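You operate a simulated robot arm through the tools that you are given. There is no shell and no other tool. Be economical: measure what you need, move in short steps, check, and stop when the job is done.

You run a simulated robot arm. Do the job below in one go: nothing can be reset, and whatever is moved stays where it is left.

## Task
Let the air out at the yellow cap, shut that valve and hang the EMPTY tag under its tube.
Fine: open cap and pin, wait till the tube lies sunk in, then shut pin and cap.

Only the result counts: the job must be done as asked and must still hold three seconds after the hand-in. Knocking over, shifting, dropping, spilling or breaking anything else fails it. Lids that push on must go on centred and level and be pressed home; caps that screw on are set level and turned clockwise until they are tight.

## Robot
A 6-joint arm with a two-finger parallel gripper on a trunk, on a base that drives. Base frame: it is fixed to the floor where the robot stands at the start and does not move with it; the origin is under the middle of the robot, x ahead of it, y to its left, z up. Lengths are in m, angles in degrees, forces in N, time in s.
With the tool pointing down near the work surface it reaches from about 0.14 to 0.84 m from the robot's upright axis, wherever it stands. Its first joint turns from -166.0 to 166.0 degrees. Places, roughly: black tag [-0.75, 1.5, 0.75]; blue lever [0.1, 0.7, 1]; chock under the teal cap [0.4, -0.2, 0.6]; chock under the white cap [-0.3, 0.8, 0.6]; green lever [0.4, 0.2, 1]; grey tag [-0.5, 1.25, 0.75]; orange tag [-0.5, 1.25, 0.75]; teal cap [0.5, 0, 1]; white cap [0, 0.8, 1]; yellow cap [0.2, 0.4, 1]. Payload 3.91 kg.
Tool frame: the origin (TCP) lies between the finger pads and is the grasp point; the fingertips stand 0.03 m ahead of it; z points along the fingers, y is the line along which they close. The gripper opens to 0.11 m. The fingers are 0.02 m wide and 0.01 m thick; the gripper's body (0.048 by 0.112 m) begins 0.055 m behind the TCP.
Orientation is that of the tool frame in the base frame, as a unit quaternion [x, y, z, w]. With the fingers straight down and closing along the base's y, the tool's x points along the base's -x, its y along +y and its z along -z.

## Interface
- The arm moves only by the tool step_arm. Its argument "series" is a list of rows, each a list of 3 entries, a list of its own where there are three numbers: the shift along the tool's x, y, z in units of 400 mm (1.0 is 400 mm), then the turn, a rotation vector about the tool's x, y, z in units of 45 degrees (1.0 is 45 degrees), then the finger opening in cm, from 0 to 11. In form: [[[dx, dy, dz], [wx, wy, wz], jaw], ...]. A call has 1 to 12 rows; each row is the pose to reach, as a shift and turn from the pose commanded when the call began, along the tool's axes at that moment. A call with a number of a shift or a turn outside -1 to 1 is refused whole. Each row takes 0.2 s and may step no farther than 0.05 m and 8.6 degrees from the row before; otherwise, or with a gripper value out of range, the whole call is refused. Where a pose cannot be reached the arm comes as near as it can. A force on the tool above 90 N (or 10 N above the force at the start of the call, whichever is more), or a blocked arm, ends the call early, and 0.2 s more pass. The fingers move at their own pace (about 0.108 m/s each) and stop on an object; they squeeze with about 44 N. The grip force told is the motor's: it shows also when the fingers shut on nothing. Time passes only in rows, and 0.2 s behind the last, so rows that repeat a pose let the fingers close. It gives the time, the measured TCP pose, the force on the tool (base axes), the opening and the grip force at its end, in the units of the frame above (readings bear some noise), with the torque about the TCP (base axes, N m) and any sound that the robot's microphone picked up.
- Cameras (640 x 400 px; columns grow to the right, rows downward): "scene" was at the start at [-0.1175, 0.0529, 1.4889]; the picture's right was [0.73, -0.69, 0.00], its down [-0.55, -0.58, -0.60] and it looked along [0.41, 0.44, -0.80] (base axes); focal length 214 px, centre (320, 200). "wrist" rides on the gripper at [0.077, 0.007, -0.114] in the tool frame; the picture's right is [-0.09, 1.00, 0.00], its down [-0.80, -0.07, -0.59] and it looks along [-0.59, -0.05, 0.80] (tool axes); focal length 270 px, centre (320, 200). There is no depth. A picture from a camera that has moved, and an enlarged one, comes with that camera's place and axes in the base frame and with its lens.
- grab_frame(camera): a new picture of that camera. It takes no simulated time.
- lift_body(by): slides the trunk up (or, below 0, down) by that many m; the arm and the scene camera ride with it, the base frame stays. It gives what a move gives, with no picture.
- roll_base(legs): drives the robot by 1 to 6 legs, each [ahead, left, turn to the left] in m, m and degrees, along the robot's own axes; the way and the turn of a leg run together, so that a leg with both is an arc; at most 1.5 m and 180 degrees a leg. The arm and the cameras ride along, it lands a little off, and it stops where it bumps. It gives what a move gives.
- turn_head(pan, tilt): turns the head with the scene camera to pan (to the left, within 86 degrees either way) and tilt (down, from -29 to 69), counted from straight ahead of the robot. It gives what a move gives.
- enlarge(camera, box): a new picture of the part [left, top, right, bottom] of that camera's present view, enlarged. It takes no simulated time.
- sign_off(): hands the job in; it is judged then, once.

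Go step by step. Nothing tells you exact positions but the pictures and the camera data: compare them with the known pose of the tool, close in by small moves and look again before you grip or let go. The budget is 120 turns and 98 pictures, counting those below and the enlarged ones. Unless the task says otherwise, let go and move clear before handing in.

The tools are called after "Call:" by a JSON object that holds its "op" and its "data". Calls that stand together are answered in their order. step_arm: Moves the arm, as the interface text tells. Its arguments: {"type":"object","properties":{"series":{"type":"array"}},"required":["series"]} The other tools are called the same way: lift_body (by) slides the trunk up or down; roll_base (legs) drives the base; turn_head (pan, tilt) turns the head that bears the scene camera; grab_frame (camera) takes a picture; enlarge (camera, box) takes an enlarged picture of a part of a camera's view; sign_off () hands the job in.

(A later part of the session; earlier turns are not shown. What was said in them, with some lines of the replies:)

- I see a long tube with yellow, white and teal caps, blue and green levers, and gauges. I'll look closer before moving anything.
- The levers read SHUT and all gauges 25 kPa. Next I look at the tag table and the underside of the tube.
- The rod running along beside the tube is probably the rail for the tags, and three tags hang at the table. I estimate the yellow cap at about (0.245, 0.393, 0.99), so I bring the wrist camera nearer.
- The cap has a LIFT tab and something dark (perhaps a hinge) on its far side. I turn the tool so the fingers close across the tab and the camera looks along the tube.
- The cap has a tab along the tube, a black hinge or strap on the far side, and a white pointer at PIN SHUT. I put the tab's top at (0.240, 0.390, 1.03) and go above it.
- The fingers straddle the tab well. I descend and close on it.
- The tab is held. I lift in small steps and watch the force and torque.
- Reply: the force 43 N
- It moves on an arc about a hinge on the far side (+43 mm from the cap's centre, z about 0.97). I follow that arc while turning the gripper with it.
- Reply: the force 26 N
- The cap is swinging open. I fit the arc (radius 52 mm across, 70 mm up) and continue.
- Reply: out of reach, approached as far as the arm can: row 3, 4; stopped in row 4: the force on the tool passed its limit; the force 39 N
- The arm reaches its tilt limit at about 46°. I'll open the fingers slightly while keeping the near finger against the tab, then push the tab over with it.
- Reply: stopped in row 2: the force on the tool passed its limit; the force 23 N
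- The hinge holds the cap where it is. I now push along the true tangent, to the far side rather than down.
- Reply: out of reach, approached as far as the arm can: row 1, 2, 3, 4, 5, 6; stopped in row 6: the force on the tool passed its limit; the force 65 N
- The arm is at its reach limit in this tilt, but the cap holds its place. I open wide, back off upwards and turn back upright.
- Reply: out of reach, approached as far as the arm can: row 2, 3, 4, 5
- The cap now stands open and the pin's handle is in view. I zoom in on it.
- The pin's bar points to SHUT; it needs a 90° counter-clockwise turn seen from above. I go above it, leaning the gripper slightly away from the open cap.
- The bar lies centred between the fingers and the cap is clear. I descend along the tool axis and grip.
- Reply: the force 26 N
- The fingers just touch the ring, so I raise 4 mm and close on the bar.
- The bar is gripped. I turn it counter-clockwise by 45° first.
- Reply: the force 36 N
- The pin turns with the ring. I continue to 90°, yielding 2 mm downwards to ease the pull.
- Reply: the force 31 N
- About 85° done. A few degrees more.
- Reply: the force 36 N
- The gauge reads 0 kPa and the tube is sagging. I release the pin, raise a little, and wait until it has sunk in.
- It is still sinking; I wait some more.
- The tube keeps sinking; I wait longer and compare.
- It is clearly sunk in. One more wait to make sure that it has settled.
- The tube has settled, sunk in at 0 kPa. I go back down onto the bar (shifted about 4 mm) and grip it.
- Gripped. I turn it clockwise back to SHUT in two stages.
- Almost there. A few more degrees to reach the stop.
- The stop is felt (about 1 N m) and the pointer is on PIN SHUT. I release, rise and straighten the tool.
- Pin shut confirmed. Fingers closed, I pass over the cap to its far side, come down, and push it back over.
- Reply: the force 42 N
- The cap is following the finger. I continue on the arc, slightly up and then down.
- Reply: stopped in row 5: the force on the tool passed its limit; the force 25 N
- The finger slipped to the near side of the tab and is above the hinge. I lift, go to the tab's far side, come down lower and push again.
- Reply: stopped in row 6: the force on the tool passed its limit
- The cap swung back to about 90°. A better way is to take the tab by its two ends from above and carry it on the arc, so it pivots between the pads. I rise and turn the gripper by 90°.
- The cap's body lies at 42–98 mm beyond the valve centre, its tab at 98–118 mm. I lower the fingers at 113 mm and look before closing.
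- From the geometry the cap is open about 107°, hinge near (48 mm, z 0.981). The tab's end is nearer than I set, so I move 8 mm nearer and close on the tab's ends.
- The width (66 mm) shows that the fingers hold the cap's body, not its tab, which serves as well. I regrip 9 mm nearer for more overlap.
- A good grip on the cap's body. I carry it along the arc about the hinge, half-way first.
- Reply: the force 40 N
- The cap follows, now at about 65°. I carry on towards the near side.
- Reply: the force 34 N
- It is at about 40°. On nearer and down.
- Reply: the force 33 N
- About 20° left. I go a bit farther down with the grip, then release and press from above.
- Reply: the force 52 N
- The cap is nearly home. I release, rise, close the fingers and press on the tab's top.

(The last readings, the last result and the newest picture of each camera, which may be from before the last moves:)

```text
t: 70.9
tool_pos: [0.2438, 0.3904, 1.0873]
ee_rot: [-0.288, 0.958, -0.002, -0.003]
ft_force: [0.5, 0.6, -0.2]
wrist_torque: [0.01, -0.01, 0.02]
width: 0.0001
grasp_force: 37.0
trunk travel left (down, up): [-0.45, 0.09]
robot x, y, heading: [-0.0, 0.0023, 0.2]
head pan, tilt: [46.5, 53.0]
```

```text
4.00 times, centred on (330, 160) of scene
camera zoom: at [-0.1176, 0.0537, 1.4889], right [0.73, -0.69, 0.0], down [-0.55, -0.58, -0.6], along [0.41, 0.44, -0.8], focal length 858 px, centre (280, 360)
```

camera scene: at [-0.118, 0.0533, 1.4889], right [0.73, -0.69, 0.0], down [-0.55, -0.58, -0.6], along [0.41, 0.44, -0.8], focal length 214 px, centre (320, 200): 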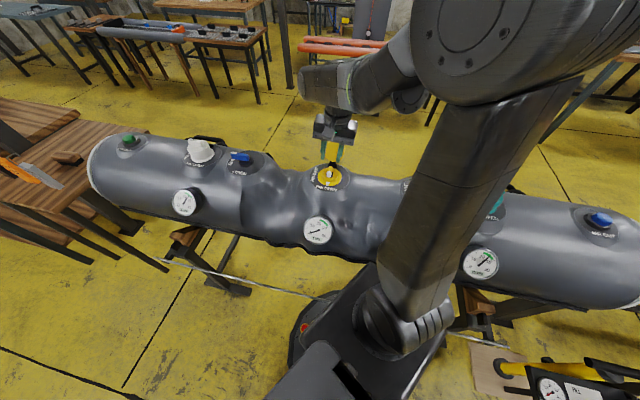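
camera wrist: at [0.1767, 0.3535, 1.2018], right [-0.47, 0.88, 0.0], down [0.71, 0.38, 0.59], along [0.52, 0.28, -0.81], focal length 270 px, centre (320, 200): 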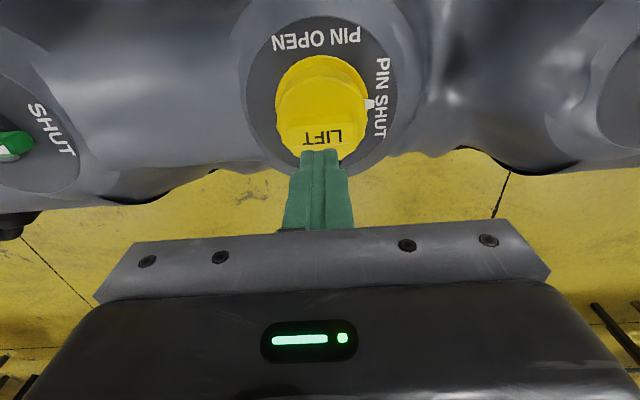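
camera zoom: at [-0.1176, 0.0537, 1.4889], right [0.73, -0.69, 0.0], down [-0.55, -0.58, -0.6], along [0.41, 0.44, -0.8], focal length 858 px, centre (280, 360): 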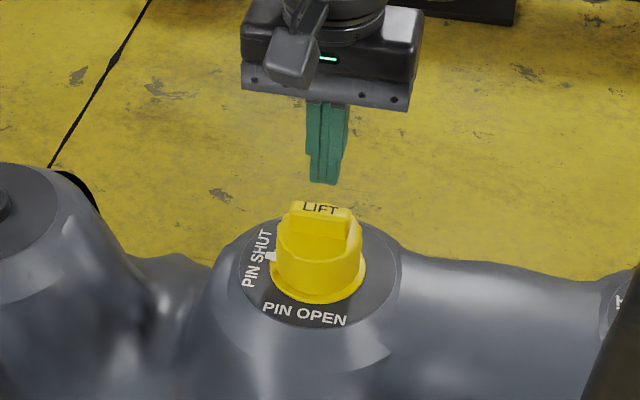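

The cap looks level. I press it home on the tab with rising force.

Call:
{"op": "step_arm", "data": {"series": [[[0.014, 0, 0.04], [0, 0, 0], 0], [[0.014, 0, 0.065], [0, 0, 0], 0], [[0.014, 0, 0.075], [0, 0, 0], 0], [[0.014, 0, 0.085], [0, 0, 0], 0], [[0.014, 0, 0.095], [0, 0, 0], 0], [[0.014, 0, 0.105], [0, 0, 0], 0]]}}

```text
t: 72.2
tool_pos: [0.2383, 0.3882, 1.0591]
ee_rot: [-0.288, 0.958, 0.005, 0.005]
ft_force: [-10.4, -16.2, 47.0]
wrist_torque: [-0.79, 0.49, -0.04]
width: 0.0002
grasp_force: 37.6
trunk travel left (down, up): [-0.45, 0.09]
robot x, y, heading: [-0.0026, -0.0016, -0.1]
head pan, tilt: [46.5, 53.0]
stopped in row 6: the force on the tool passed its limit (the readings are from after the stop); the commanded pose is now the measured one
```

More than 90 N pressed it home, with the tab's top back at its first height. Now I raise the arm and drive to the table with the tags.

Call:
{"op": "step_arm", "data": {"series": [[[0, 0, -0.1], [0, 0, 0], 0], [[0, 0, -0.22], [0, 0, 0], 0], [[0.05, 0, -0.34], [0, 0, 0], 0], [[0.1, 0, -0.45], [0, 0, 0], 0], [[0.15, 0, -0.55], [0, 0, 0], 0], [[0.2, 0, -0.6], [0, 0, 0], 0]]}}

Call:
{"op": "enlarge", "data": {"camera": "scene", "box": [230, 110, 390, 270]}}

Call:
{"op": "roll_base", "data": {"legs": [[-0.6, 0.3, 0], [-0.4, 0.55, 0]]}}

Call:
{"op": "turn_head", "data": {"pan": 42, "tilt": 50}}

Call:
{"op": "grab_frame", "data": {"camera": "scene"}}

```text
refused: row 3 steps farther than a row can; nothing moved
```

```text
2.50 times, centred on (310, 190) of scene
camera zoom: at [-0.1212, 0.0472, 1.4887], right [0.73, -0.69, 0.0], down [-0.55, -0.58, -0.61], along [0.42, 0.44, -0.8], focal length 536 px, centre (345, 225)
```

zoom: 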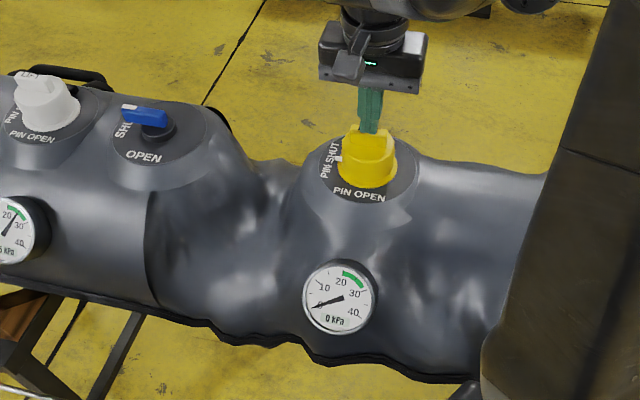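

```text
t: 73.3
tool_pos: [0.2159, 0.405, 1.0588]
ee_rot: [-0.287, 0.958, 0.005, 0.009]
ft_force: [-9.1, -3.1, 12.3]
wrist_torque: [-0.14, 0.13, -0.06]
width: 0.0
grasp_force: 37.7
trunk travel left (down, up): [-0.45, 0.09]
robot x, y, heading: [-0.0252, 0.0152, -0.2]
head pan, tilt: [46.5, 53.0]
stopped in leg 1: the force on the tool passed its limit (the readings are from after the stop); the commanded pose is now the measured one
```

```text
t: 73.9
tool_pos: [0.2154, 0.4057, 1.06]
ee_rot: [-0.287, 0.958, 0.004, 0.01]
ft_force: [-9.9, -0.1, 13.9]
wrist_torque: [-0.06, 0.19, 0.0]
width: 0.0
grasp_force: 37.6
trunk travel left (down, up): [-0.45, 0.09]
robot x, y, heading: [-0.0271, 0.0167, 0.1]
head pan, tilt: [42.0, 50.0]
```

```text
26 pictures are left
camera scene: at [-0.1415, 0.0646, 1.4927], right [0.67, -0.74, 0.0], down [-0.57, -0.51, -0.64], along [0.48, 0.43, -0.77], focal length 214 px, centre (320, 200)
```

scene: 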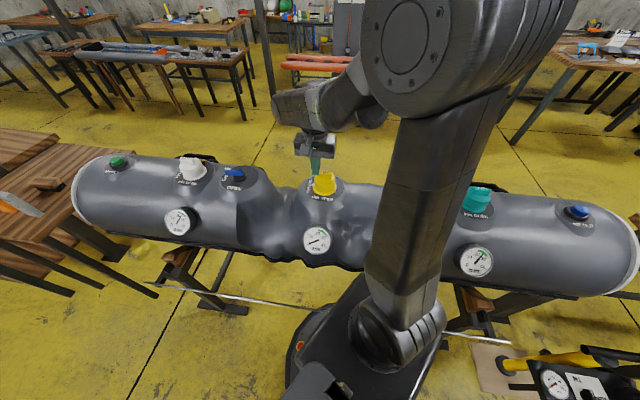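

The lift was refused (a step too long) and the drive dragged the fingertip 2–3 cm along the cap before it stopped. I lift clear now and check that nothing shifted.

Call:
{"op": "step_arm", "data": {"series": [[[0, 0, -0.1], [0, 0, 0], 0], [[0, 0, -0.2], [0, 0, 0], 0], [[0, 0, -0.3], [0, 0, 0], 0], [[0, 0, -0.4], [0, 0, 0], 0], [[0, 0, -0.5], [0, 0, 0], 0], [[0, 0, -0.55], [0, 0, 0], 0]]}}

Call:
{"op": "enlarge", "data": {"camera": "scene", "box": [280, 150, 370, 210]}}

```text
t: 75.3
tool_pos: [0.2143, 0.4028, 1.2792]
ee_rot: [-0.287, 0.958, 0.003, 0.009]
ft_force: [-0.4, 0.3, 1.1]
wrist_torque: [0.02, 0.01, -0.03]
width: 0.0
grasp_force: 37.3
trunk travel left (down, up): [-0.45, 0.09]
robot x, y, heading: [-0.0265, 0.016, -0.1]
head pan, tilt: [42.0, 50.0]
```

```text
6.67 times, centred on (325, 180) of scene
camera zoom: at [-0.1393, 0.0653, 1.4928], right [0.67, -0.74, 0.0], down [-0.57, -0.51, -0.64], along [0.48, 0.43, -0.77], focal length 1430 px, centre (287, 333)
```

zoom: 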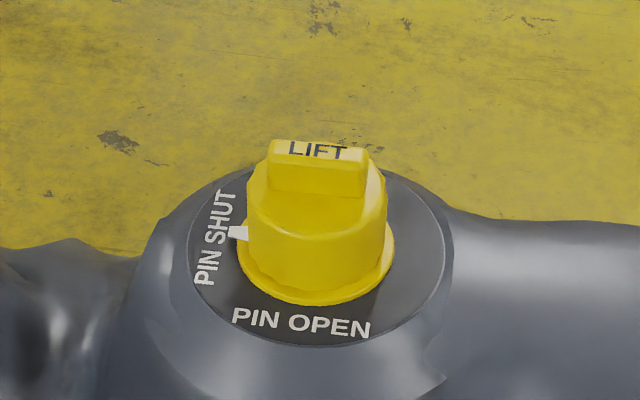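

The cap is seated, the pointer on PIN SHUT, and nothing else has moved. Now the drive to the tags.

Call:
{"op": "roll_base", "data": {"legs": [[-0.58, 0.28, 0], [-0.4, 0.5, 0]]}}

Call:
{"op": "turn_head", "data": {"pan": 42, "tilt": 45}}

Call:
{"op": "grab_frame", "data": {"camera": "scene"}}

```text
t: 82.0
tool_pos: [-0.76, 1.1833, 1.2792]
ee_rot: [-0.287, 0.958, 0.003, 0.01]
ft_force: [0.3, 1.0, 0.7]
wrist_torque: [-0.01, 0.01, -0.01]
width: 0.0
grasp_force: 37.7
trunk travel left (down, up): [-0.45, 0.09]
robot x, y, heading: [-1.0006, 0.7944, -0.1]
head pan, tilt: [42.0, 50.0]
```

```text
t: 82.7
tool_pos: [-0.7602, 1.1825, 1.2802]
ee_rot: [-0.287, 0.958, 0.004, 0.009]
ft_force: [0.2, 0.9, -1.0]
wrist_torque: [-0.01, 0.02, -0.03]
width: 0.0001
grasp_force: 37.8
trunk travel left (down, up): [-0.45, 0.09]
robot x, y, heading: [-0.9981, 0.7935, 0.0]
head pan, tilt: [42.0, 45.0]
```

```text
24 pictures are left
camera scene: at [-1.1086, 0.8473, 1.4997], right [0.67, -0.74, 0.0], down [-0.53, -0.47, -0.71], along [0.53, 0.47, -0.71], focal length 214 px, centre (320, 200)
```

scene: 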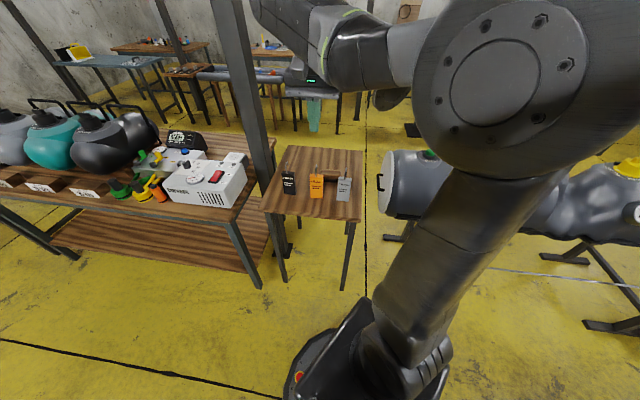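

Call:
{"op": "enlarge", "data": {"camera": "scene", "box": [270, 155, 370, 220]}}

Call:
{"op": "enlarge", "data": {"camera": "scene", "box": [480, 140, 640, 300]}}

```text
6.15 times, centred on (320, 188) of scene
camera zoom: at [-1.1086, 0.8473, 1.4997], right [0.67, -0.74, 0.0], down [-0.53, -0.47, -0.71], along [0.53, 0.47, -0.71], focal length 1320 px, centre (320, 277)
```

zoom: 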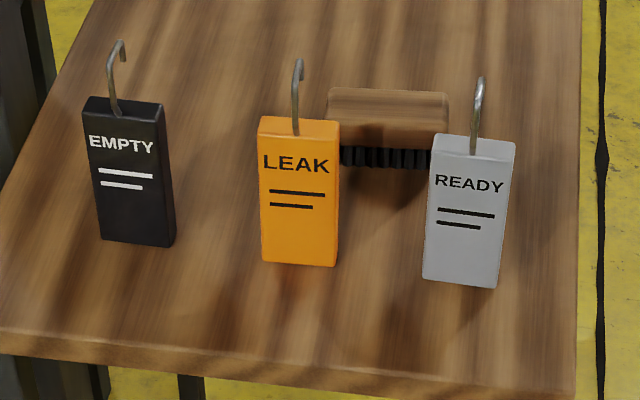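

```text
2.50 times, centred on (560, 220) of scene
camera zoom: at [-1.1086, 0.8473, 1.4997], right [0.67, -0.74, 0.0], down [-0.53, -0.47, -0.71], along [0.53, 0.47, -0.71], focal length 536 px, centre (-280, 150)
```

zoom: 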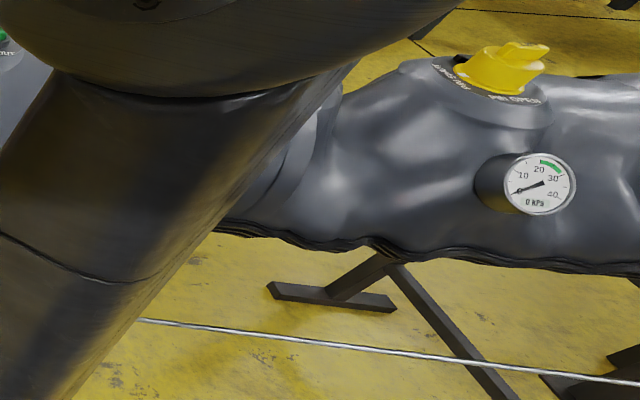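

EMPTY is the black tag, standing on the table with a wire hook on top. The rail is the rod below the tube's near side. I use the wrist camera to locate the tag.

Call:
{"op": "grab_frame", "data": {"camera": "wrist"}}

```text
21 pictures are left
camera wrist: at [-0.8289, 1.1438, 1.3926], right [-0.47, 0.88, 0.0], down [0.7, 0.37, 0.61], along [0.54, 0.29, -0.79], focal length 270 px, centre (320, 200)
```

wrist: 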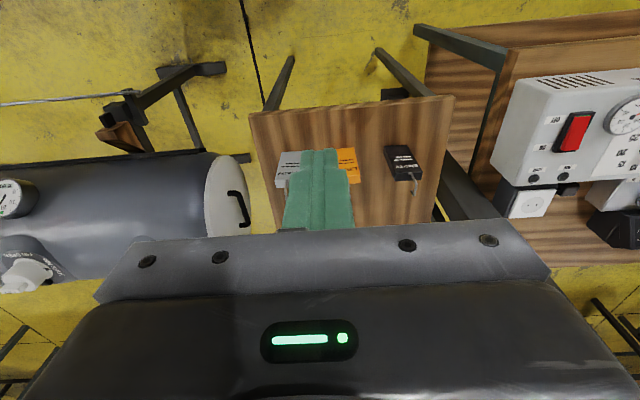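

The tag stands near (-0.65, 1.45), its base at about z 0.8, its broad side parallel to the tube. I need the shape of its hook.

Call:
{"op": "enlarge", "data": {"camera": "wrist", "box": [370, 130, 450, 210]}}

Call:
{"op": "enlarge", "data": {"camera": "scene", "box": [276, 158, 306, 198]}}

```text
5.00 times, centred on (410, 170) of wrist
camera zoom: at [-0.8289, 1.1438, 1.3926], right [-0.47, 0.88, 0.0], down [0.7, 0.37, 0.61], along [0.54, 0.29, -0.79], focal length 1351 px, centre (-130, 350)
```

zoom: 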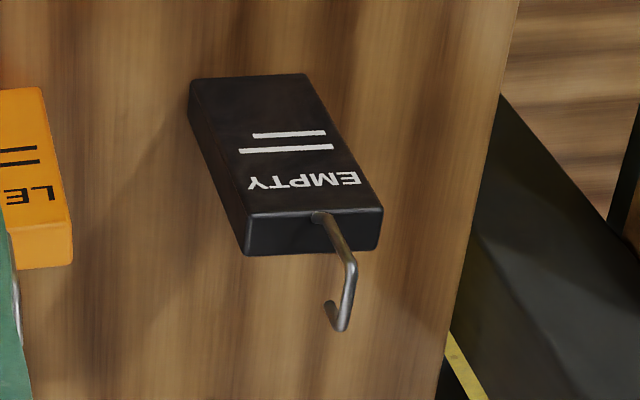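

```text
10.00 times, centred on (291, 178) of scene
camera zoom: at [-1.1086, 0.8473, 1.4997], right [0.67, -0.74, 0.0], down [-0.53, -0.47, -0.71], along [0.53, 0.47, -0.71], focal length 2145 px, centre (610, 420)
```

zoom: 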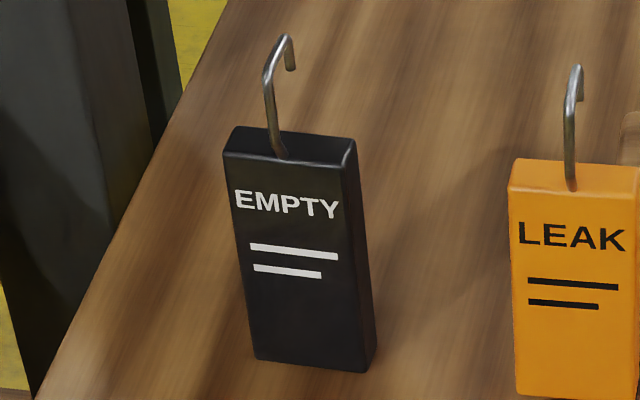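

The hook's stem is on the near face and its end points to the far side, so the tag can be hung from the robot's side. I drive square to the tag and pitch the gripper to 30° below horizontal.

Call:
{"op": "roll_base", "data": {"legs": [[-0.1, 0.277, 0]]}}

Call:
{"op": "step_arm", "data": {"series": [[[0, 0, 0.03], [0, -0.17, 0], 7.5], [[0, 0, 0.06], [0, -0.34, 0], 7.5], [[0, 0, 0.09], [0, -0.51, 0], 7.5], [[0, 0, 0.12], [0, -0.68, 0], 7.5], [[0, 0, 0.15], [0, -0.85, 0], 7.5], [[0, 0, 0.18], [0, -1.0, 0], 7.5]]}}

Call:
{"op": "step_arm", "data": {"series": [[[0, 0, 0], [0, -0.15, 0], 7.5], [[0, 0, 0], [0, -0.31, 0], 7.5], [[0, 0, 0], [0, -0.31, 0], 7.5]]}}

```text
t: 84.7
tool_pos: [-0.8588, 1.4552, 1.2795]
ee_rot: [-0.285, 0.958, 0.003, 0.009]
ft_force: [0.7, 0.6, 0.6]
wrist_torque: [-0.04, 0.01, -0.04]
width: 0.0
grasp_force: 38.3
trunk travel left (down, up): [-0.45, 0.09]
robot x, y, heading: [-1.1007, 1.0643, -0.1]
head pan, tilt: [42.0, 45.0]
```

```text
t: 86.1
tool_pos: [-0.8569, 1.4562, 1.2075]
ee_rot: [-0.262, 0.882, 0.113, 0.376]
ft_force: [0.6, -0.2, -0.2]
wrist_torque: [-0.03, -0.03, 0.0]
width: 0.0751
grasp_force: 0.0
trunk travel left (down, up): [-0.45, 0.09]
robot x, y, heading: [-1.1015, 1.0668, -0.6]
head pan, tilt: [42.0, 45.0]
```

```text
t: 86.9
tool_pos: [-0.856, 1.4549, 1.2075]
ee_rot: [-0.247, 0.83, 0.145, 0.479]
ft_force: [-0.1, -0.5, 0.0]
wrist_torque: [0.0, 0.0, 0.03]
width: 0.0749
grasp_force: 0.0
trunk travel left (down, up): [-0.45, 0.09]
robot x, y, heading: [-1.1013, 1.0625, -0.3]
head pan, tilt: [42.0, 45.0]
```

The pitch is set. I move to a spot 12 cm in front of the tag at grip height.

Call:
{"op": "step_arm", "data": {"series": [[[0.076, -0.06, 0.0588], [0, 0, 0], 7.5], [[0.152, -0.12, 0.1176], [0, 0, 0], 7.5], [[0.228, -0.18, 0.1763], [0, 0, 0], 7.5], [[0.304, -0.24, 0.235], [0, 0, 0], 7.5], [[0.38, -0.3, 0.294], [0, 0, 0], 7.5], [[0.455, -0.3, 0.3527], [0, 0, 0], 7.5], [[0.531, -0.3, 0.4114], [0, 0, 0], 7.5], [[0.607, -0.3, 0.47], [0, 0, 0], 7.5], [[0.683, -0.3, 0.529], [0, 0, 0], 7.5], [[0.683, -0.3, 0.529], [0, 0, 0], 7.5]]}}

Call:
{"op": "grab_frame", "data": {"camera": "wrist"}}

Call:
{"op": "grab_frame", "data": {"camera": "scene"}}

```text
t: 89.1
tool_pos: [-0.7296, 1.4058, 0.9041]
ee_rot: [-0.266, 0.829, 0.108, 0.479]
ft_force: [0.4, 0.8, 0.5]
wrist_torque: [0.0, 0.0, 0.0]
width: 0.075
grasp_force: 0.0
out of reach, approached as far as the arm can: row 6, 7, 8, 9, 10
trunk travel left (down, up): [-0.45, 0.09]
robot x, y, heading: [-1.1009, 1.067, -0.1]
head pan, tilt: [42.0, 45.0]
```

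```text
18 pictures are left
camera wrist: at [-0.8483, 1.3351, 0.8967], right [-0.51, 0.86, 0.0], down [-0.08, -0.05, 1.0], along [0.86, 0.51, 0.09], focal length 270 px, centre (320, 200)
```

wrist: 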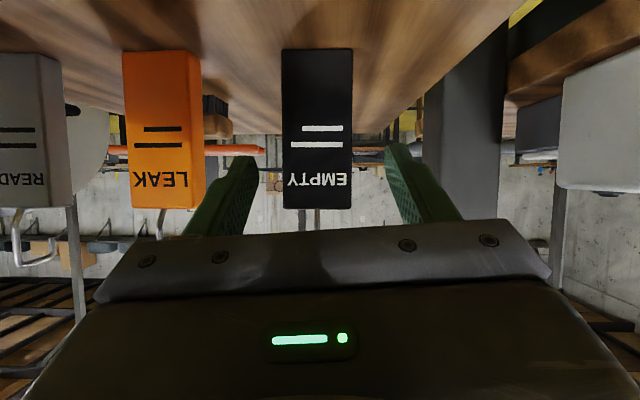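

```text
17 pictures are left
camera scene: at [-1.2087, 1.1206, 1.4998], right [0.67, -0.75, 0.0], down [-0.53, -0.47, -0.71], along [0.53, 0.47, -0.71], focal length 214 px, centre (320, 200)
```

scene: 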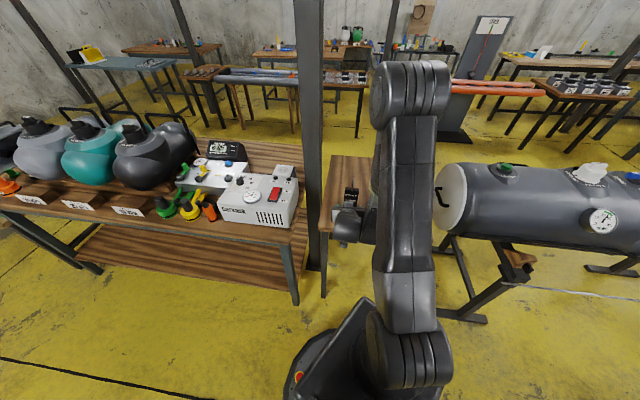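

The tag is centred between the fingers, but the arm is near its reach limit here. I raise the arm by 10 cm and lower the trunk as much.

Call:
{"op": "step_arm", "data": {"series": [[[-0.1, 0, -0.06], [0, 0, 0], 7.5], [[-0.2165, 0, -0.125], [0, 0, 0], 7.5], [[-0.2165, 0, -0.125], [0, 0, 0], 7.5]]}}

Call:
{"op": "lift_body", "data": {"by": -0.1}}

```text
refused: row 2 steps farther than a row can; nothing moved
```

```text
t: 90.2
tool_pos: [-0.7302, 1.4075, 0.8244]
ee_rot: [-0.261, 0.82, 0.118, 0.496]
ft_force: [-25.8, -22.5, 39.2]
wrist_torque: [1.14, 0.73, 1.32]
width: 0.0714
grasp_force: 0.0
trunk travel left (down, up): [-0.358, 0.182]
robot x, y, heading: [-1.101, 1.0679, -0.0]
head pan, tilt: [42.0, 45.0]
stopped: the force on the tool passed its limit (the readings are from after the stop); the commanded pose is now the measured one
```

The step was refused again for length and the trunk pressed the fingertips onto the table edge before stopping. I lift off in short steps, then check the tags.

Call:
{"op": "step_arm", "data": {"series": [[[-0.05, 0, -0.03], [0, 0, 0], 7.5], [[-0.1, 0, -0.058], [0, 0, 0], 7.5], [[-0.1, 0, -0.058], [0, 0, 0], 7.5]]}}

Call:
{"op": "grab_frame", "data": {"camera": "wrist"}}

```text
t: 91.0
tool_pos: [-0.7279, 1.4114, 0.8664]
ee_rot: [-0.261, 0.822, 0.116, 0.492]
ft_force: [0.2, 0.5, 0.0]
wrist_torque: [-0.03, 0.04, 0.0]
width: 0.0751
grasp_force: 0.0
trunk travel left (down, up): [-0.358, 0.182]
robot x, y, heading: [-1.0987, 1.0647, -0.2]
head pan, tilt: [42.0, 45.0]
```

```text
16 pictures are left
camera wrist: at [-0.8474, 1.3417, 0.8557], right [-0.51, 0.86, 0.01], down [-0.1, -0.07, 0.99], along [0.86, 0.5, 0.13], focal length 270 px, centre (320, 200)
```

wrist: 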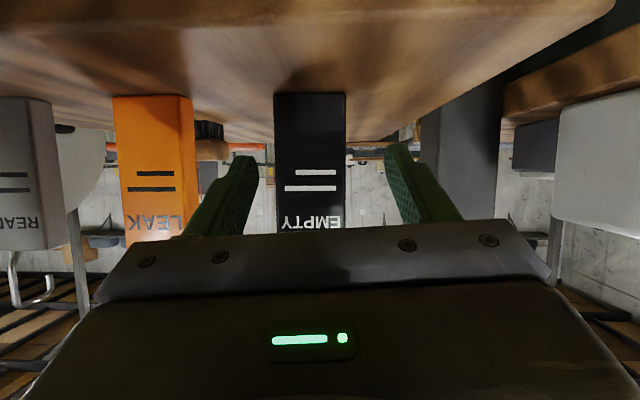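

All tags stand as before and the table top is at z 0.80. I correct the small roll and yaw error, shift 12 mm sideways and advance part of the way.

Call:
{"op": "step_arm", "data": {"series": [[[0, -0.015, 0], [-0.025, 0, 0.035], 7.5], [[0, -0.03, 0], [-0.049, 0, 0.07], 7.5], [[-0.03, -0.03, 0.05], [-0.049, 0, 0.07], 7.5], [[-0.03, -0.03, 0.05], [-0.049, 0, 0.07], 7.5]]}}

```text
t: 92.0
tool_pos: [-0.712, 1.4273, 0.8711]
ee_rot: [-0.249, 0.827, 0.138, 0.484]
ft_force: [0.8, 0.1, -0.5]
wrist_torque: [0.0, -0.02, -0.01]
width: 0.0752
grasp_force: 0.0
out of reach, approached as far as the arm can: row 2, 3, 4
trunk travel left (down, up): [-0.358, 0.182]
robot x, y, heading: [-1.1028, 1.0673, 0.0]
head pan, tilt: [42.0, 45.0]
```

The arm is at a joint limit, so I use the base to align: first open a bit wider, then a short drive sideways and ahead.

Call:
{"op": "step_arm", "data": {"series": [[[0, 0, 0], [0, 0, 0], 8.8], [[0, 0, 0], [0, 0, 0], 8.8]]}}

Call:
{"op": "roll_base", "data": {"legs": [[0.034, 0.002, 0]]}}

Call:
{"op": "grab_frame", "data": {"camera": "wrist"}}

```text
t: 92.6
tool_pos: [-0.7105, 1.4268, 0.8723]
ee_rot: [-0.249, 0.827, 0.138, 0.485]
ft_force: [0.5, 0.0, -0.7]
wrist_torque: [-0.03, 0.02, 0.01]
width: 0.0879
grasp_force: 0.0
trunk travel left (down, up): [-0.358, 0.182]
robot x, y, heading: [-1.0997, 1.0667, -0.1]
head pan, tilt: [42.0, 45.0]
```

```text
t: 93.5
tool_pos: [-0.6753, 1.4288, 0.8733]
ee_rot: [-0.247, 0.827, 0.137, 0.485]
ft_force: [0.1, -0.3, 0.4]
wrist_torque: [-0.01, 0.02, -0.01]
width: 0.0879
grasp_force: 0.1
trunk travel left (down, up): [-0.358, 0.182]
robot x, y, heading: [-1.066, 1.0685, -0.3]
head pan, tilt: [42.0, 45.0]
```

```text
15 pictures are left
camera wrist: at [-0.7943, 1.3586, 0.8618], right [-0.51, 0.86, 0.06], down [-0.07, -0.12, 0.99], along [0.86, 0.5, 0.12], focal length 270 px, centre (320, 200)
```

wrist: 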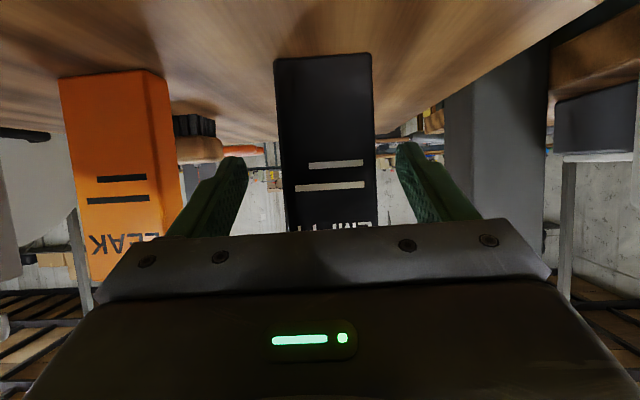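

Well aligned. 3 cm more towards the tag, then close.

Call:
{"op": "roll_base", "data": {"legs": [[0.027, 0.018, 0]]}}

Call:
{"op": "step_arm", "data": {"series": [[[0, 0, 0], [0, 0, 0], 4], [[0, 0, 0], [0, 0, 0], 4], [[0, 0, 0], [0, 0, 0], 4]]}}

Call:
{"op": "grab_frame", "data": {"camera": "wrist"}}

```text
t: 94.3
tool_pos: [-0.6482, 1.4468, 0.8724]
ee_rot: [-0.249, 0.827, 0.138, 0.485]
ft_force: [-0.1, 0.0, -0.2]
wrist_torque: [0.01, -0.01, -0.02]
width: 0.0879
grasp_force: 0.0
trunk travel left (down, up): [-0.358, 0.182]
robot x, y, heading: [-1.0384, 1.0848, -0.3]
head pan, tilt: [42.0, 45.0]
```

```text
t: 95.1
tool_pos: [-0.6477, 1.4475, 0.872]
ee_rot: [-0.248, 0.827, 0.138, 0.485]
ft_force: [0.4, 0.3, 0.9]
wrist_torque: [0.03, -0.01, -0.04]
width: 0.0558
grasp_force: 44.3
trunk travel left (down, up): [-0.358, 0.182]
robot x, y, heading: [-1.0391, 1.0844, -0.0]
head pan, tilt: [42.0, 45.0]
```

```text
14 pictures are left
camera wrist: at [-0.7675, 1.3764, 0.8618], right [-0.51, 0.86, 0.06], down [-0.07, -0.12, 0.99], along [0.86, 0.5, 0.12], focal length 270 px, centre (320, 200)
```

wrist: 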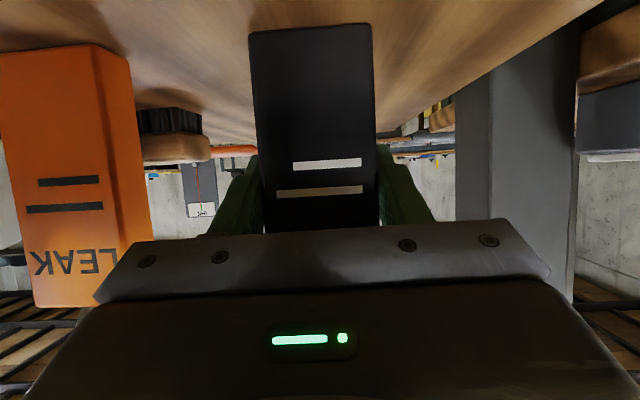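

The tag is gripped (56 mm wide). I lift it straight up with the trunk.

Call:
{"op": "lift_body", "data": {"by": 0.12}}

```text
t: 96.6
tool_pos: [-0.6476, 1.446, 0.9928]
ee_rot: [-0.248, 0.828, 0.138, 0.484]
ft_force: [-0.3, -0.1, -0.6]
wrist_torque: [0.0, -0.01, -0.05]
width: 0.0556
grasp_force: 43.7
trunk travel left (down, up): [-0.478, 0.062]
robot x, y, heading: [-1.0424, 1.0846, 0.1]
head pan, tilt: [42.0, 45.0]
```

The tag is up. I back away from the table and drive along the tube to a spot in front of the yellow section's rail.

Call:
{"op": "roll_base", "data": {"legs": [[-0.29, -0.19, 0], [0.4, -0.56, 0], [0.4, -0.56, 0]]}}

Call:
{"op": "turn_head", "data": {"pan": 33, "tilt": 45}}

Call:
{"op": "grab_frame", "data": {"camera": "scene"}}

```text
t: 105.7
tool_pos: [-0.139, 0.1114, 0.9931]
ee_rot: [-0.245, 0.829, 0.135, 0.485]
ft_force: [-0.2, 0.7, -1.2]
wrist_torque: [0.02, -0.02, -0.06]
width: 0.0554
grasp_force: 44.0
trunk travel left (down, up): [-0.478, 0.062]
robot x, y, heading: [-0.5333, -0.2443, -0.6]
head pan, tilt: [42.0, 45.0]
```

```text
t: 106.4
tool_pos: [-0.1374, 0.1097, 0.9927]
ee_rot: [-0.245, 0.828, 0.136, 0.485]
ft_force: [0.6, 0.1, -0.5]
wrist_torque: [0.05, 0.02, 0.01]
width: 0.0551
grasp_force: 43.6
trunk travel left (down, up): [-0.478, 0.062]
robot x, y, heading: [-0.5335, -0.2463, -0.7]
head pan, tilt: [33.0, 45.0]
```

```text
13 pictures are left
camera scene: at [-0.6326, -0.2015, 1.5281], right [0.54, -0.84, 0.0], down [-0.6, -0.38, -0.71], along [0.6, 0.38, -0.71], focal length 214 px, centre (320, 200)
```

scene: 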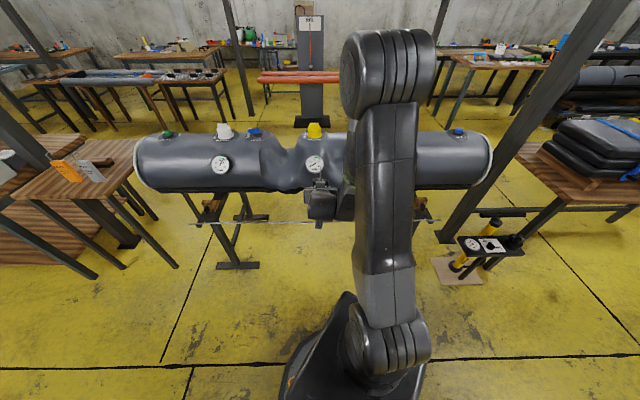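

The rail is well in view. I zoom in to fix its height and distance.

Call:
{"op": "enlarge", "data": {"camera": "scene", "box": [250, 170, 370, 245]}}

Call:
{"op": "grab_frame", "data": {"camera": "wrist"}}

```text
5.33 times, centred on (310, 208) of scene
camera zoom: at [-0.6326, -0.2015, 1.5281], right [0.54, -0.84, 0.0], down [-0.6, -0.38, -0.71], along [0.6, 0.38, -0.71], focal length 1144 px, centre (373, 160)
```

zoom: 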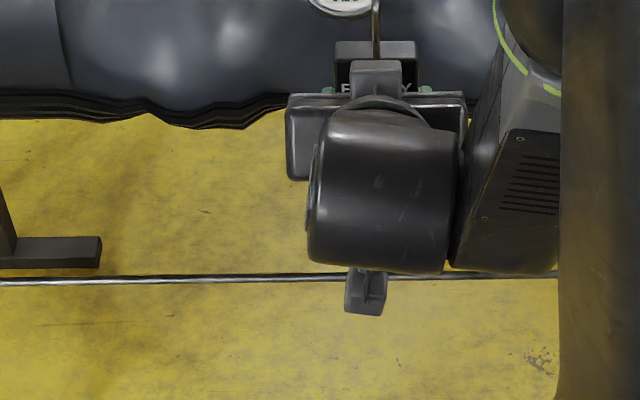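

```text
11 pictures are left
camera wrist: at [-0.2578, 0.0422, 0.9818], right [-0.5, 0.86, 0.06], down [-0.07, -0.11, 0.99], along [0.86, 0.49, 0.12], focal length 270 px, centre (320, 200)
```

wrist: 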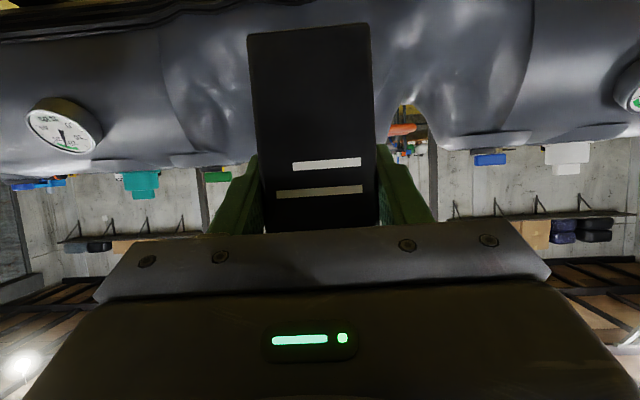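

The rail lies at about p = 0.112 m along the approach axis, z ≈ 0.604, and I am 17 cm short of it. I lower the trunk so that the rail's height comes between the tag's top and the hook's end.

Call:
{"op": "lift_body", "data": {"by": -0.45}}

Call:
{"op": "turn_head", "data": {"pan": 33, "tilt": 40}}

Call:
{"op": "grab_frame", "data": {"camera": "scene"}}

```text
refused: -0.45 is not a number from -0.4 to 0.4
```

```text
t: 107.1
tool_pos: [-0.138, 0.1106, 0.9919]
ee_rot: [-0.244, 0.828, 0.136, 0.486]
ft_force: [0.6, 1.1, -1.4]
wrist_torque: [-0.01, -0.01, -0.02]
width: 0.0555
grasp_force: 44.1
trunk travel left (down, up): [-0.478, 0.062]
robot x, y, heading: [-0.5337, -0.2427, -0.8]
head pan, tilt: [33.0, 40.0]
```

```text
10 pictures are left
camera scene: at [-0.6295, -0.1996, 1.5353], right [0.54, -0.84, 0.0], down [-0.54, -0.34, -0.77], along [0.65, 0.41, -0.64], focal length 214 px, centre (320, 200)
```

scene: 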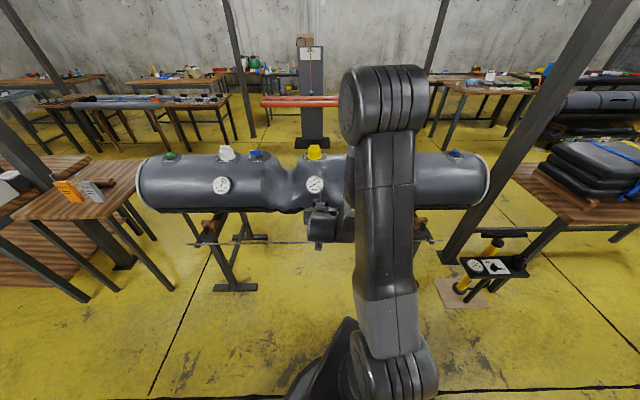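

I was refused for the range; from now on one step at a time. I lower in two parts.

Call:
{"op": "lift_body", "data": {"by": -0.3}}

```text
t: 110.1
tool_pos: [-0.1368, 0.1118, 0.6922]
ee_rot: [-0.245, 0.828, 0.136, 0.486]
ft_force: [0.3, 0.1, -1.2]
wrist_torque: [0.01, -0.04, 0.0]
width: 0.0555
grasp_force: 43.8
trunk travel left (down, up): [-0.178, 0.362]
robot x, y, heading: [-0.5303, -0.2454, -0.5]
head pan, tilt: [33.0, 40.0]
```

Call:
{"op": "lift_body", "data": {"by": -0.151}}

Call:
{"op": "enlarge", "data": {"camera": "scene", "box": [230, 150, 390, 250]}}

```text
t: 111.8
tool_pos: [-0.1385, 0.1117, 0.541]
ee_rot: [-0.245, 0.828, 0.136, 0.485]
ft_force: [-0.1, -0.1, -1.5]
wrist_torque: [-0.01, 0.02, 0.01]
width: 0.0553
grasp_force: 44.2
trunk travel left (down, up): [-0.027, 0.513]
robot x, y, heading: [-0.5302, -0.2507, -0.5]
head pan, tilt: [33.0, 40.0]
```

```text
4.00 times, centred on (310, 200) of scene
camera zoom: at [-0.6295, -0.1996, 1.0844], right [0.54, -0.84, 0.0], down [-0.54, -0.34, -0.77], along [0.65, 0.41, -0.64], focal length 858 px, centre (360, 200)
```

zoom: 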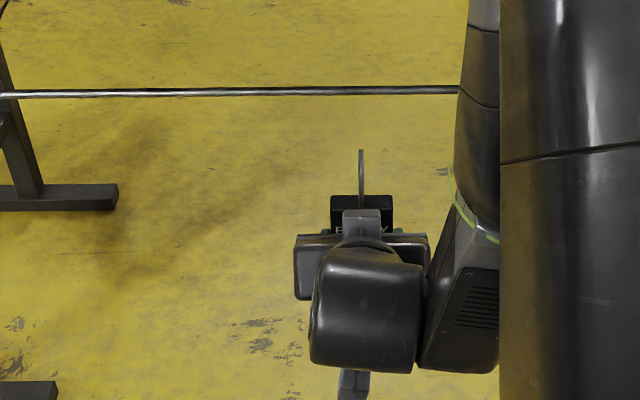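

Two heights of the same camera give the rail at p = 0.107, z = 0.610; the hook's mouth spans z 0.591–0.620. I raise 4 mm and drive in 11 cm.

Call:
{"op": "lift_body", "data": {"by": 0.004}}

Call:
{"op": "roll_base", "data": {"legs": [[0.092, 0.0605, 0]]}}

Call:
{"op": "enlarge", "data": {"camera": "scene", "box": [270, 150, 370, 220]}}

```text
t: 112.4
tool_pos: [-0.1388, 0.112, 0.5462]
ee_rot: [-0.245, 0.828, 0.136, 0.485]
ft_force: [-0.2, -0.2, -0.8]
wrist_torque: [-0.03, 0.0, -0.01]
width: 0.0554
grasp_force: 44.1
trunk travel left (down, up): [-0.031, 0.509]
robot x, y, heading: [-0.5318, -0.2441, -0.5]
head pan, tilt: [33.0, 40.0]
```

```text
t: 113.6
tool_pos: [-0.0456, 0.1696, 0.5453]
ee_rot: [-0.244, 0.829, 0.134, 0.485]
ft_force: [-0.1, 0.4, -0.2]
wrist_torque: [0.0, -0.03, 0.01]
width: 0.0553
grasp_force: 44.4
trunk travel left (down, up): [-0.031, 0.509]
robot x, y, heading: [-0.4398, -0.1859, -0.6]
head pan, tilt: [33.0, 40.0]
```

```text
5.71 times, centred on (320, 185) of scene
camera zoom: at [-0.536, -0.1409, 1.0883], right [0.54, -0.84, 0.0], down [-0.54, -0.34, -0.77], along [0.65, 0.41, -0.64], focal length 1226 px, centre (320, 286)
```

zoom: 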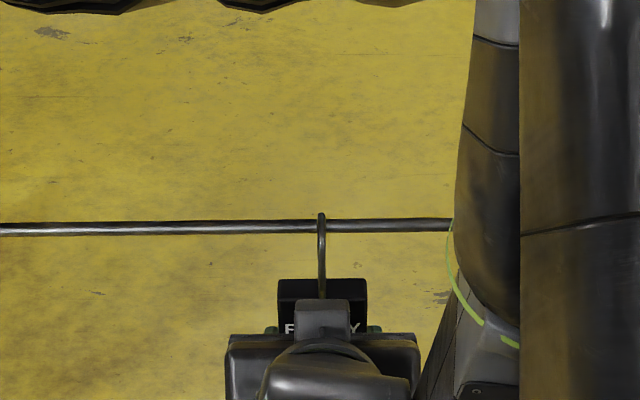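

The rail sits at the middle of the hook's mouth in height. I drive in the last 5 cm.

Call:
{"op": "roll_base", "data": {"legs": [[0.0425, 0.0285, 0]]}}

Call:
{"op": "enlarge", "data": {"camera": "scene", "box": [270, 150, 370, 220]}}

```text
t: 114.5
tool_pos: [-0.0023, 0.1964, 0.543]
ee_rot: [-0.245, 0.83, 0.134, 0.482]
ft_force: [2.9, 1.8, -26.4]
wrist_torque: [0.41, 0.63, 0.05]
width: 0.055
grasp_force: 44.2
trunk travel left (down, up): [-0.031, 0.509]
robot x, y, heading: [-0.3973, -0.1586, -1.1]
head pan, tilt: [33.0, 40.0]
```

```text
5.71 times, centred on (320, 185) of scene
camera zoom: at [-0.4926, -0.1121, 1.0881], right [0.53, -0.84, 0.0], down [-0.54, -0.34, -0.76], along [0.65, 0.41, -0.64], focal length 1226 px, centre (320, 286)
```

zoom: 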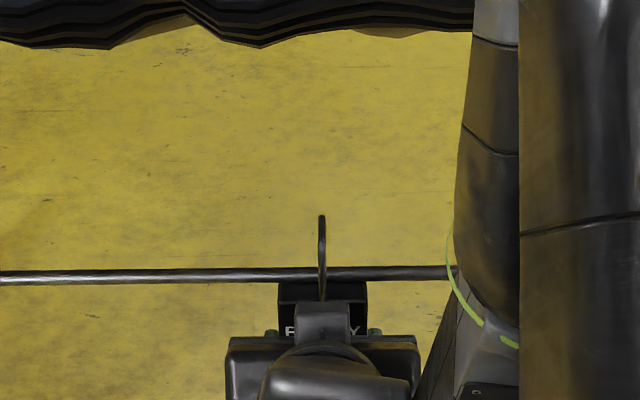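

The hook is around the rail: the stem on the near side, the end past it; the tag's top touches the rail from below. I lower the tag so the hook comes to rest on the rail.

Call:
{"op": "lift_body", "data": {"by": -0.015}}

```text
t: 115.1
tool_pos: [-0.0031, 0.1963, 0.5293]
ee_rot: [-0.245, 0.83, 0.135, 0.483]
ft_force: [1.3, -0.9, -1.8]
wrist_torque: [0.0, 0.02, 0.0]
width: 0.0552
grasp_force: 44.4
trunk travel left (down, up): [-0.016, 0.524]
robot x, y, heading: [-0.3956, -0.1604, -0.8]
head pan, tilt: [33.0, 40.0]
```

Call:
{"op": "lift_body", "data": {"by": -0.012}}

Call:
{"op": "enlarge", "data": {"camera": "scene", "box": [290, 170, 350, 215]}}

```text
t: 115.7
tool_pos: [-0.0027, 0.197, 0.5159]
ee_rot: [-0.245, 0.831, 0.135, 0.481]
ft_force: [13.4, 8.0, 2.6]
wrist_torque: [-0.67, 1.05, -0.04]
width: 0.0557
grasp_force: 44.1
trunk travel left (down, up): [-0.004, 0.536]
robot x, y, heading: [-0.3948, -0.1624, -0.3]
head pan, tilt: [33.0, 40.0]
```

```text
8.89 times, centred on (320, 192) of scene
camera zoom: at [-0.4931, -0.1127, 1.0612], right [0.53, -0.85, 0.0], down [-0.54, -0.34, -0.77], along [0.65, 0.41, -0.64], focal length 1906 px, centre (320, 267)
```

zoom: 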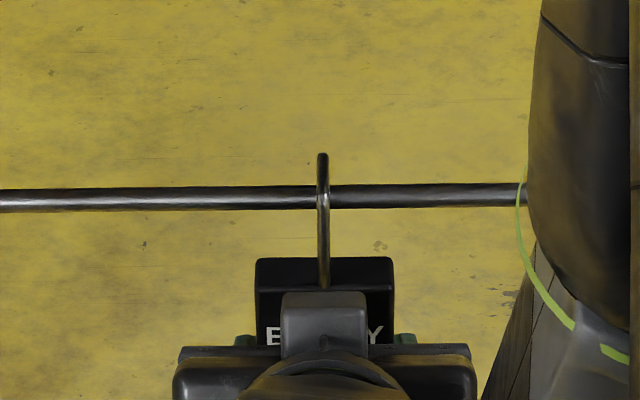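

The rail presses the slanting hook end outwards, so the tag should go a few millimetres farther and lower. I shift 5 mm towards the far side.

Call:
{"op": "step_arm", "data": {"series": [[[-0.006, 0, 0.011], [0, 0, 0], 4], [[-0.006, 0, 0.011], [0, 0, 0], 4]]}}

```text
t: 116.3
tool_pos: [-0.0003, 0.1997, 0.5155]
ee_rot: [-0.245, 0.83, 0.135, 0.483]
ft_force: [0.1, 0.3, -0.8]
wrist_torque: [-0.01, 0.04, 0.02]
width: 0.0552
grasp_force: 43.7
trunk travel left (down, up): [-0.004, 0.536]
robot x, y, heading: [-0.3981, -0.1619, -0.6]
head pan, tilt: [33.0, 40.0]
```

Free again. Now I lower by the arm in 2 mm steps until the hook rests.

Call:
{"op": "step_arm", "data": {"series": [[[0.0043, 0, 0.0025], [0, 0, 0], 4], [[0.0087, 0, 0.005], [0, 0, 0], 4], [[0.013, 0, 0.0075], [0, 0, 0], 4]]}}

```text
t: 117.1
tool_pos: [0.0022, 0.2003, 0.5098]
ee_rot: [-0.246, 0.83, 0.133, 0.482]
ft_force: [0.3, -0.8, -0.5]
wrist_torque: [-0.03, 0.01, -0.03]
width: 0.0552
grasp_force: 44.1
trunk travel left (down, up): [-0.004, 0.536]
robot x, y, heading: [-0.395, -0.1622, -0.5]
head pan, tilt: [33.0, 40.0]
```

Call:
{"op": "step_arm", "data": {"series": [[[0.0043, 0, 0.0025], [0, 0, 0], 4], [[0.0087, 0, 0.005], [0, 0, 0], 4], [[0.013, 0, 0.0075], [0, 0, 0], 4]]}}

Call:
{"op": "enlarge", "data": {"camera": "scene", "box": [290, 170, 350, 215]}}

```text
t: 117.9
tool_pos: [0.0018, 0.2006, 0.51]
ee_rot: [-0.245, 0.828, 0.133, 0.486]
ft_force: [3.3, 0.1, 22.4]
wrist_torque: [0.09, 0.35, -0.01]
width: 0.0553
grasp_force: 44.0
trunk travel left (down, up): [-0.004, 0.536]
robot x, y, heading: [-0.3961, -0.1607, -0.5]
head pan, tilt: [33.0, 40.0]
```

```text
8.89 times, centred on (320, 192) of scene
camera zoom: at [-0.4946, -0.1141, 1.0617], right [0.53, -0.85, 0.0], down [-0.54, -0.34, -0.77], along [0.65, 0.41, -0.64], focal length 1906 px, centre (320, 267)
```

zoom: 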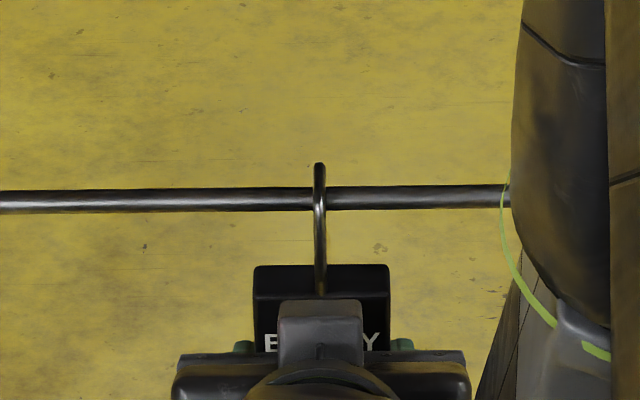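

The hook bears on the rail (22 N up). I ease off 3 mm and open the fingers.

Call:
{"op": "step_arm", "data": {"series": [[[-0.0065, 0, -0.0038], [0, 0, 0], 4], [[-0.0065, 0, -0.0038], [0, 0, 0], 5.8], [[-0.0065, 0, -0.0038], [0, 0, 0], 7], [[-0.0065, 0, -0.0038], [0, 0, 0], 8.5], [[-0.0065, 0, -0.0038], [0, 0, 0], 8.5], [[-0.0065, 0, -0.0038], [0, 0, 0], 8.5], [[-0.0065, 0, -0.0038], [0, 0, 0], 8.5]]}}

Call:
{"op": "enlarge", "data": {"camera": "scene", "box": [290, 170, 350, 215]}}

```text
t: 119.5
tool_pos: [0.0009, 0.2003, 0.5075]
ee_rot: [-0.246, 0.829, 0.133, 0.483]
ft_force: [-0.6, -0.3, -0.6]
wrist_torque: [0.02, 0.0, -0.01]
width: 0.0852
grasp_force: 0.1
trunk travel left (down, up): [-0.004, 0.536]
robot x, y, heading: [-0.3988, -0.1595, -0.7]
head pan, tilt: [33.0, 40.0]
```

```text
8.89 times, centred on (320, 192) of scene
camera zoom: at [-0.494, -0.1132, 1.0613], right [0.53, -0.85, 0.0], down [-0.54, -0.34, -0.77], along [0.65, 0.41, -0.64], focal length 1906 px, centre (320, 267)
```

zoom: 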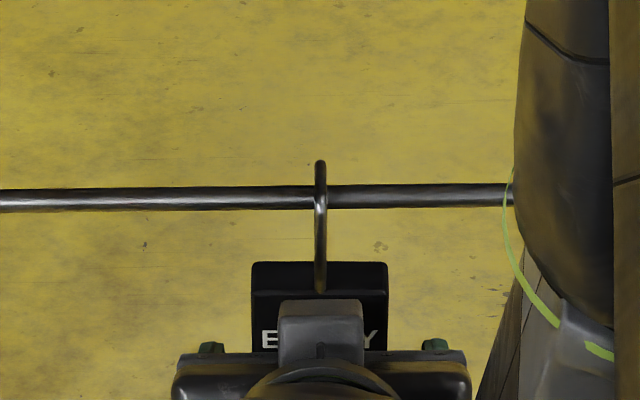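

The tag hangs on its own. I back straight away with the base.

Call:
{"op": "roll_base", "data": {"legs": [[-0.1, -0.066, 0], [-0.17, -0.11, 0]]}}

Call:
{"op": "grab_frame", "data": {"camera": "scene"}}

```text
t: 121.7
tool_pos: [-0.2209, 0.0587, 0.5068]
ee_rot: [-0.247, 0.83, 0.133, 0.483]
ft_force: [0.6, 0.0, 0.6]
wrist_torque: [0.03, 0.0, -0.01]
width: 0.0847
grasp_force: 0.1
trunk travel left (down, up): [-0.004, 0.536]
robot x, y, heading: [-0.6192, -0.3015, -0.7]
head pan, tilt: [33.0, 40.0]
stopped in leg 2: the robot was blocked; the commanded pose is now the measured one
```

```text
3 pictures are left
camera scene: at [-0.7154, -0.2547, 1.0613], right [0.54, -0.84, 0.0], down [-0.54, -0.34, -0.77], along [0.65, 0.41, -0.64], focal length 214 px, centre (320, 200)
```

scene: 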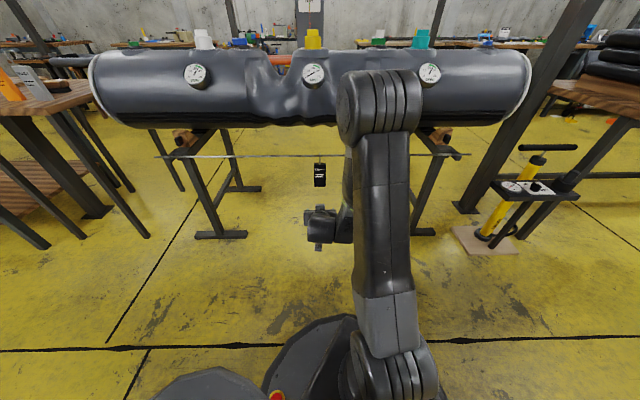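

The tag hangs under the yellow section. The base bumped something behind it, so I move 3 cm off that and take a last close look.

Call:
{"op": "roll_base", "data": {"legs": [[0.03, 0.0, 0]]}}

Call:
{"op": "enlarge", "data": {"camera": "scene", "box": [250, 20, 390, 200]}}

Call:
{"op": "enlarge", "data": {"camera": "scene", "box": [120, 300, 360, 400]}}

```text
t: 122.6
tool_pos: [-0.19, 0.0587, 0.5082]
ee_rot: [-0.247, 0.829, 0.133, 0.483]
ft_force: [0.1, 0.3, -0.4]
wrist_torque: [0.0, 0.02, -0.01]
width: 0.0847
grasp_force: 0.1
trunk travel left (down, up): [-0.004, 0.536]
robot x, y, heading: [-0.5909, -0.3002, -0.4]
head pan, tilt: [33.0, 40.0]
```

```text
2.22 times, centred on (320, 110) of scene
camera zoom: at [-0.6859, -0.255, 1.0613], right [0.54, -0.84, 0.0], down [-0.54, -0.34, -0.77], along [0.65, 0.41, -0.64], focal length 477 px, centre (320, 400)
```

zoom: 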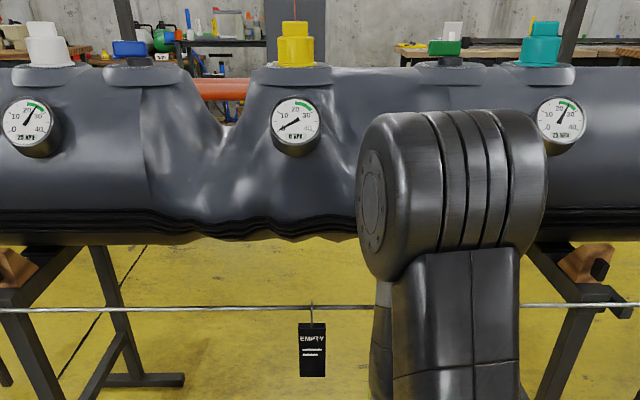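

```text
2.67 times, centred on (240, 350) of scene
camera zoom: at [-0.6859, -0.255, 1.0613], right [0.54, -0.84, 0.0], down [-0.54, -0.34, -0.77], along [0.65, 0.41, -0.64], focal length 572 px, centre (533, -200)
```

zoom: 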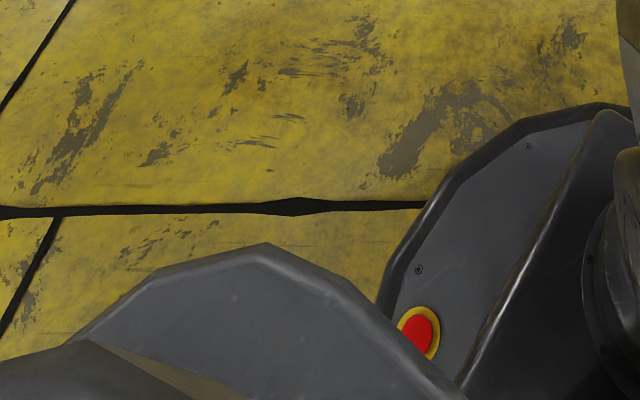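

The yellow cap sits level, its gauge reads 0 kPa and the neighbouring gauges still read 25. The EMPTY tag hangs free under the yellow section and the gripper is clear, so I hand in.

Call:
{"op": "sign_off", "data": {}}

```text
The job is handed in.
```

I handed in the job: the yellow-cap tube is let down to 0 kPa and sunk in, its pin and cap are shut, and the EMPTY tag hangs on the rail under it.

There were three unplanned contacts:
- **On the cap:** a fingertip was dragged 2–3 cm along the closed cap. It still looked seated afterwards.
- **At the tag table:** the fingers pressed on the edge of the table. No tag moved.
- **While backing off:** the base was stopped by something behind the robot. I never saw what it was, so I can't say whether it shifted.
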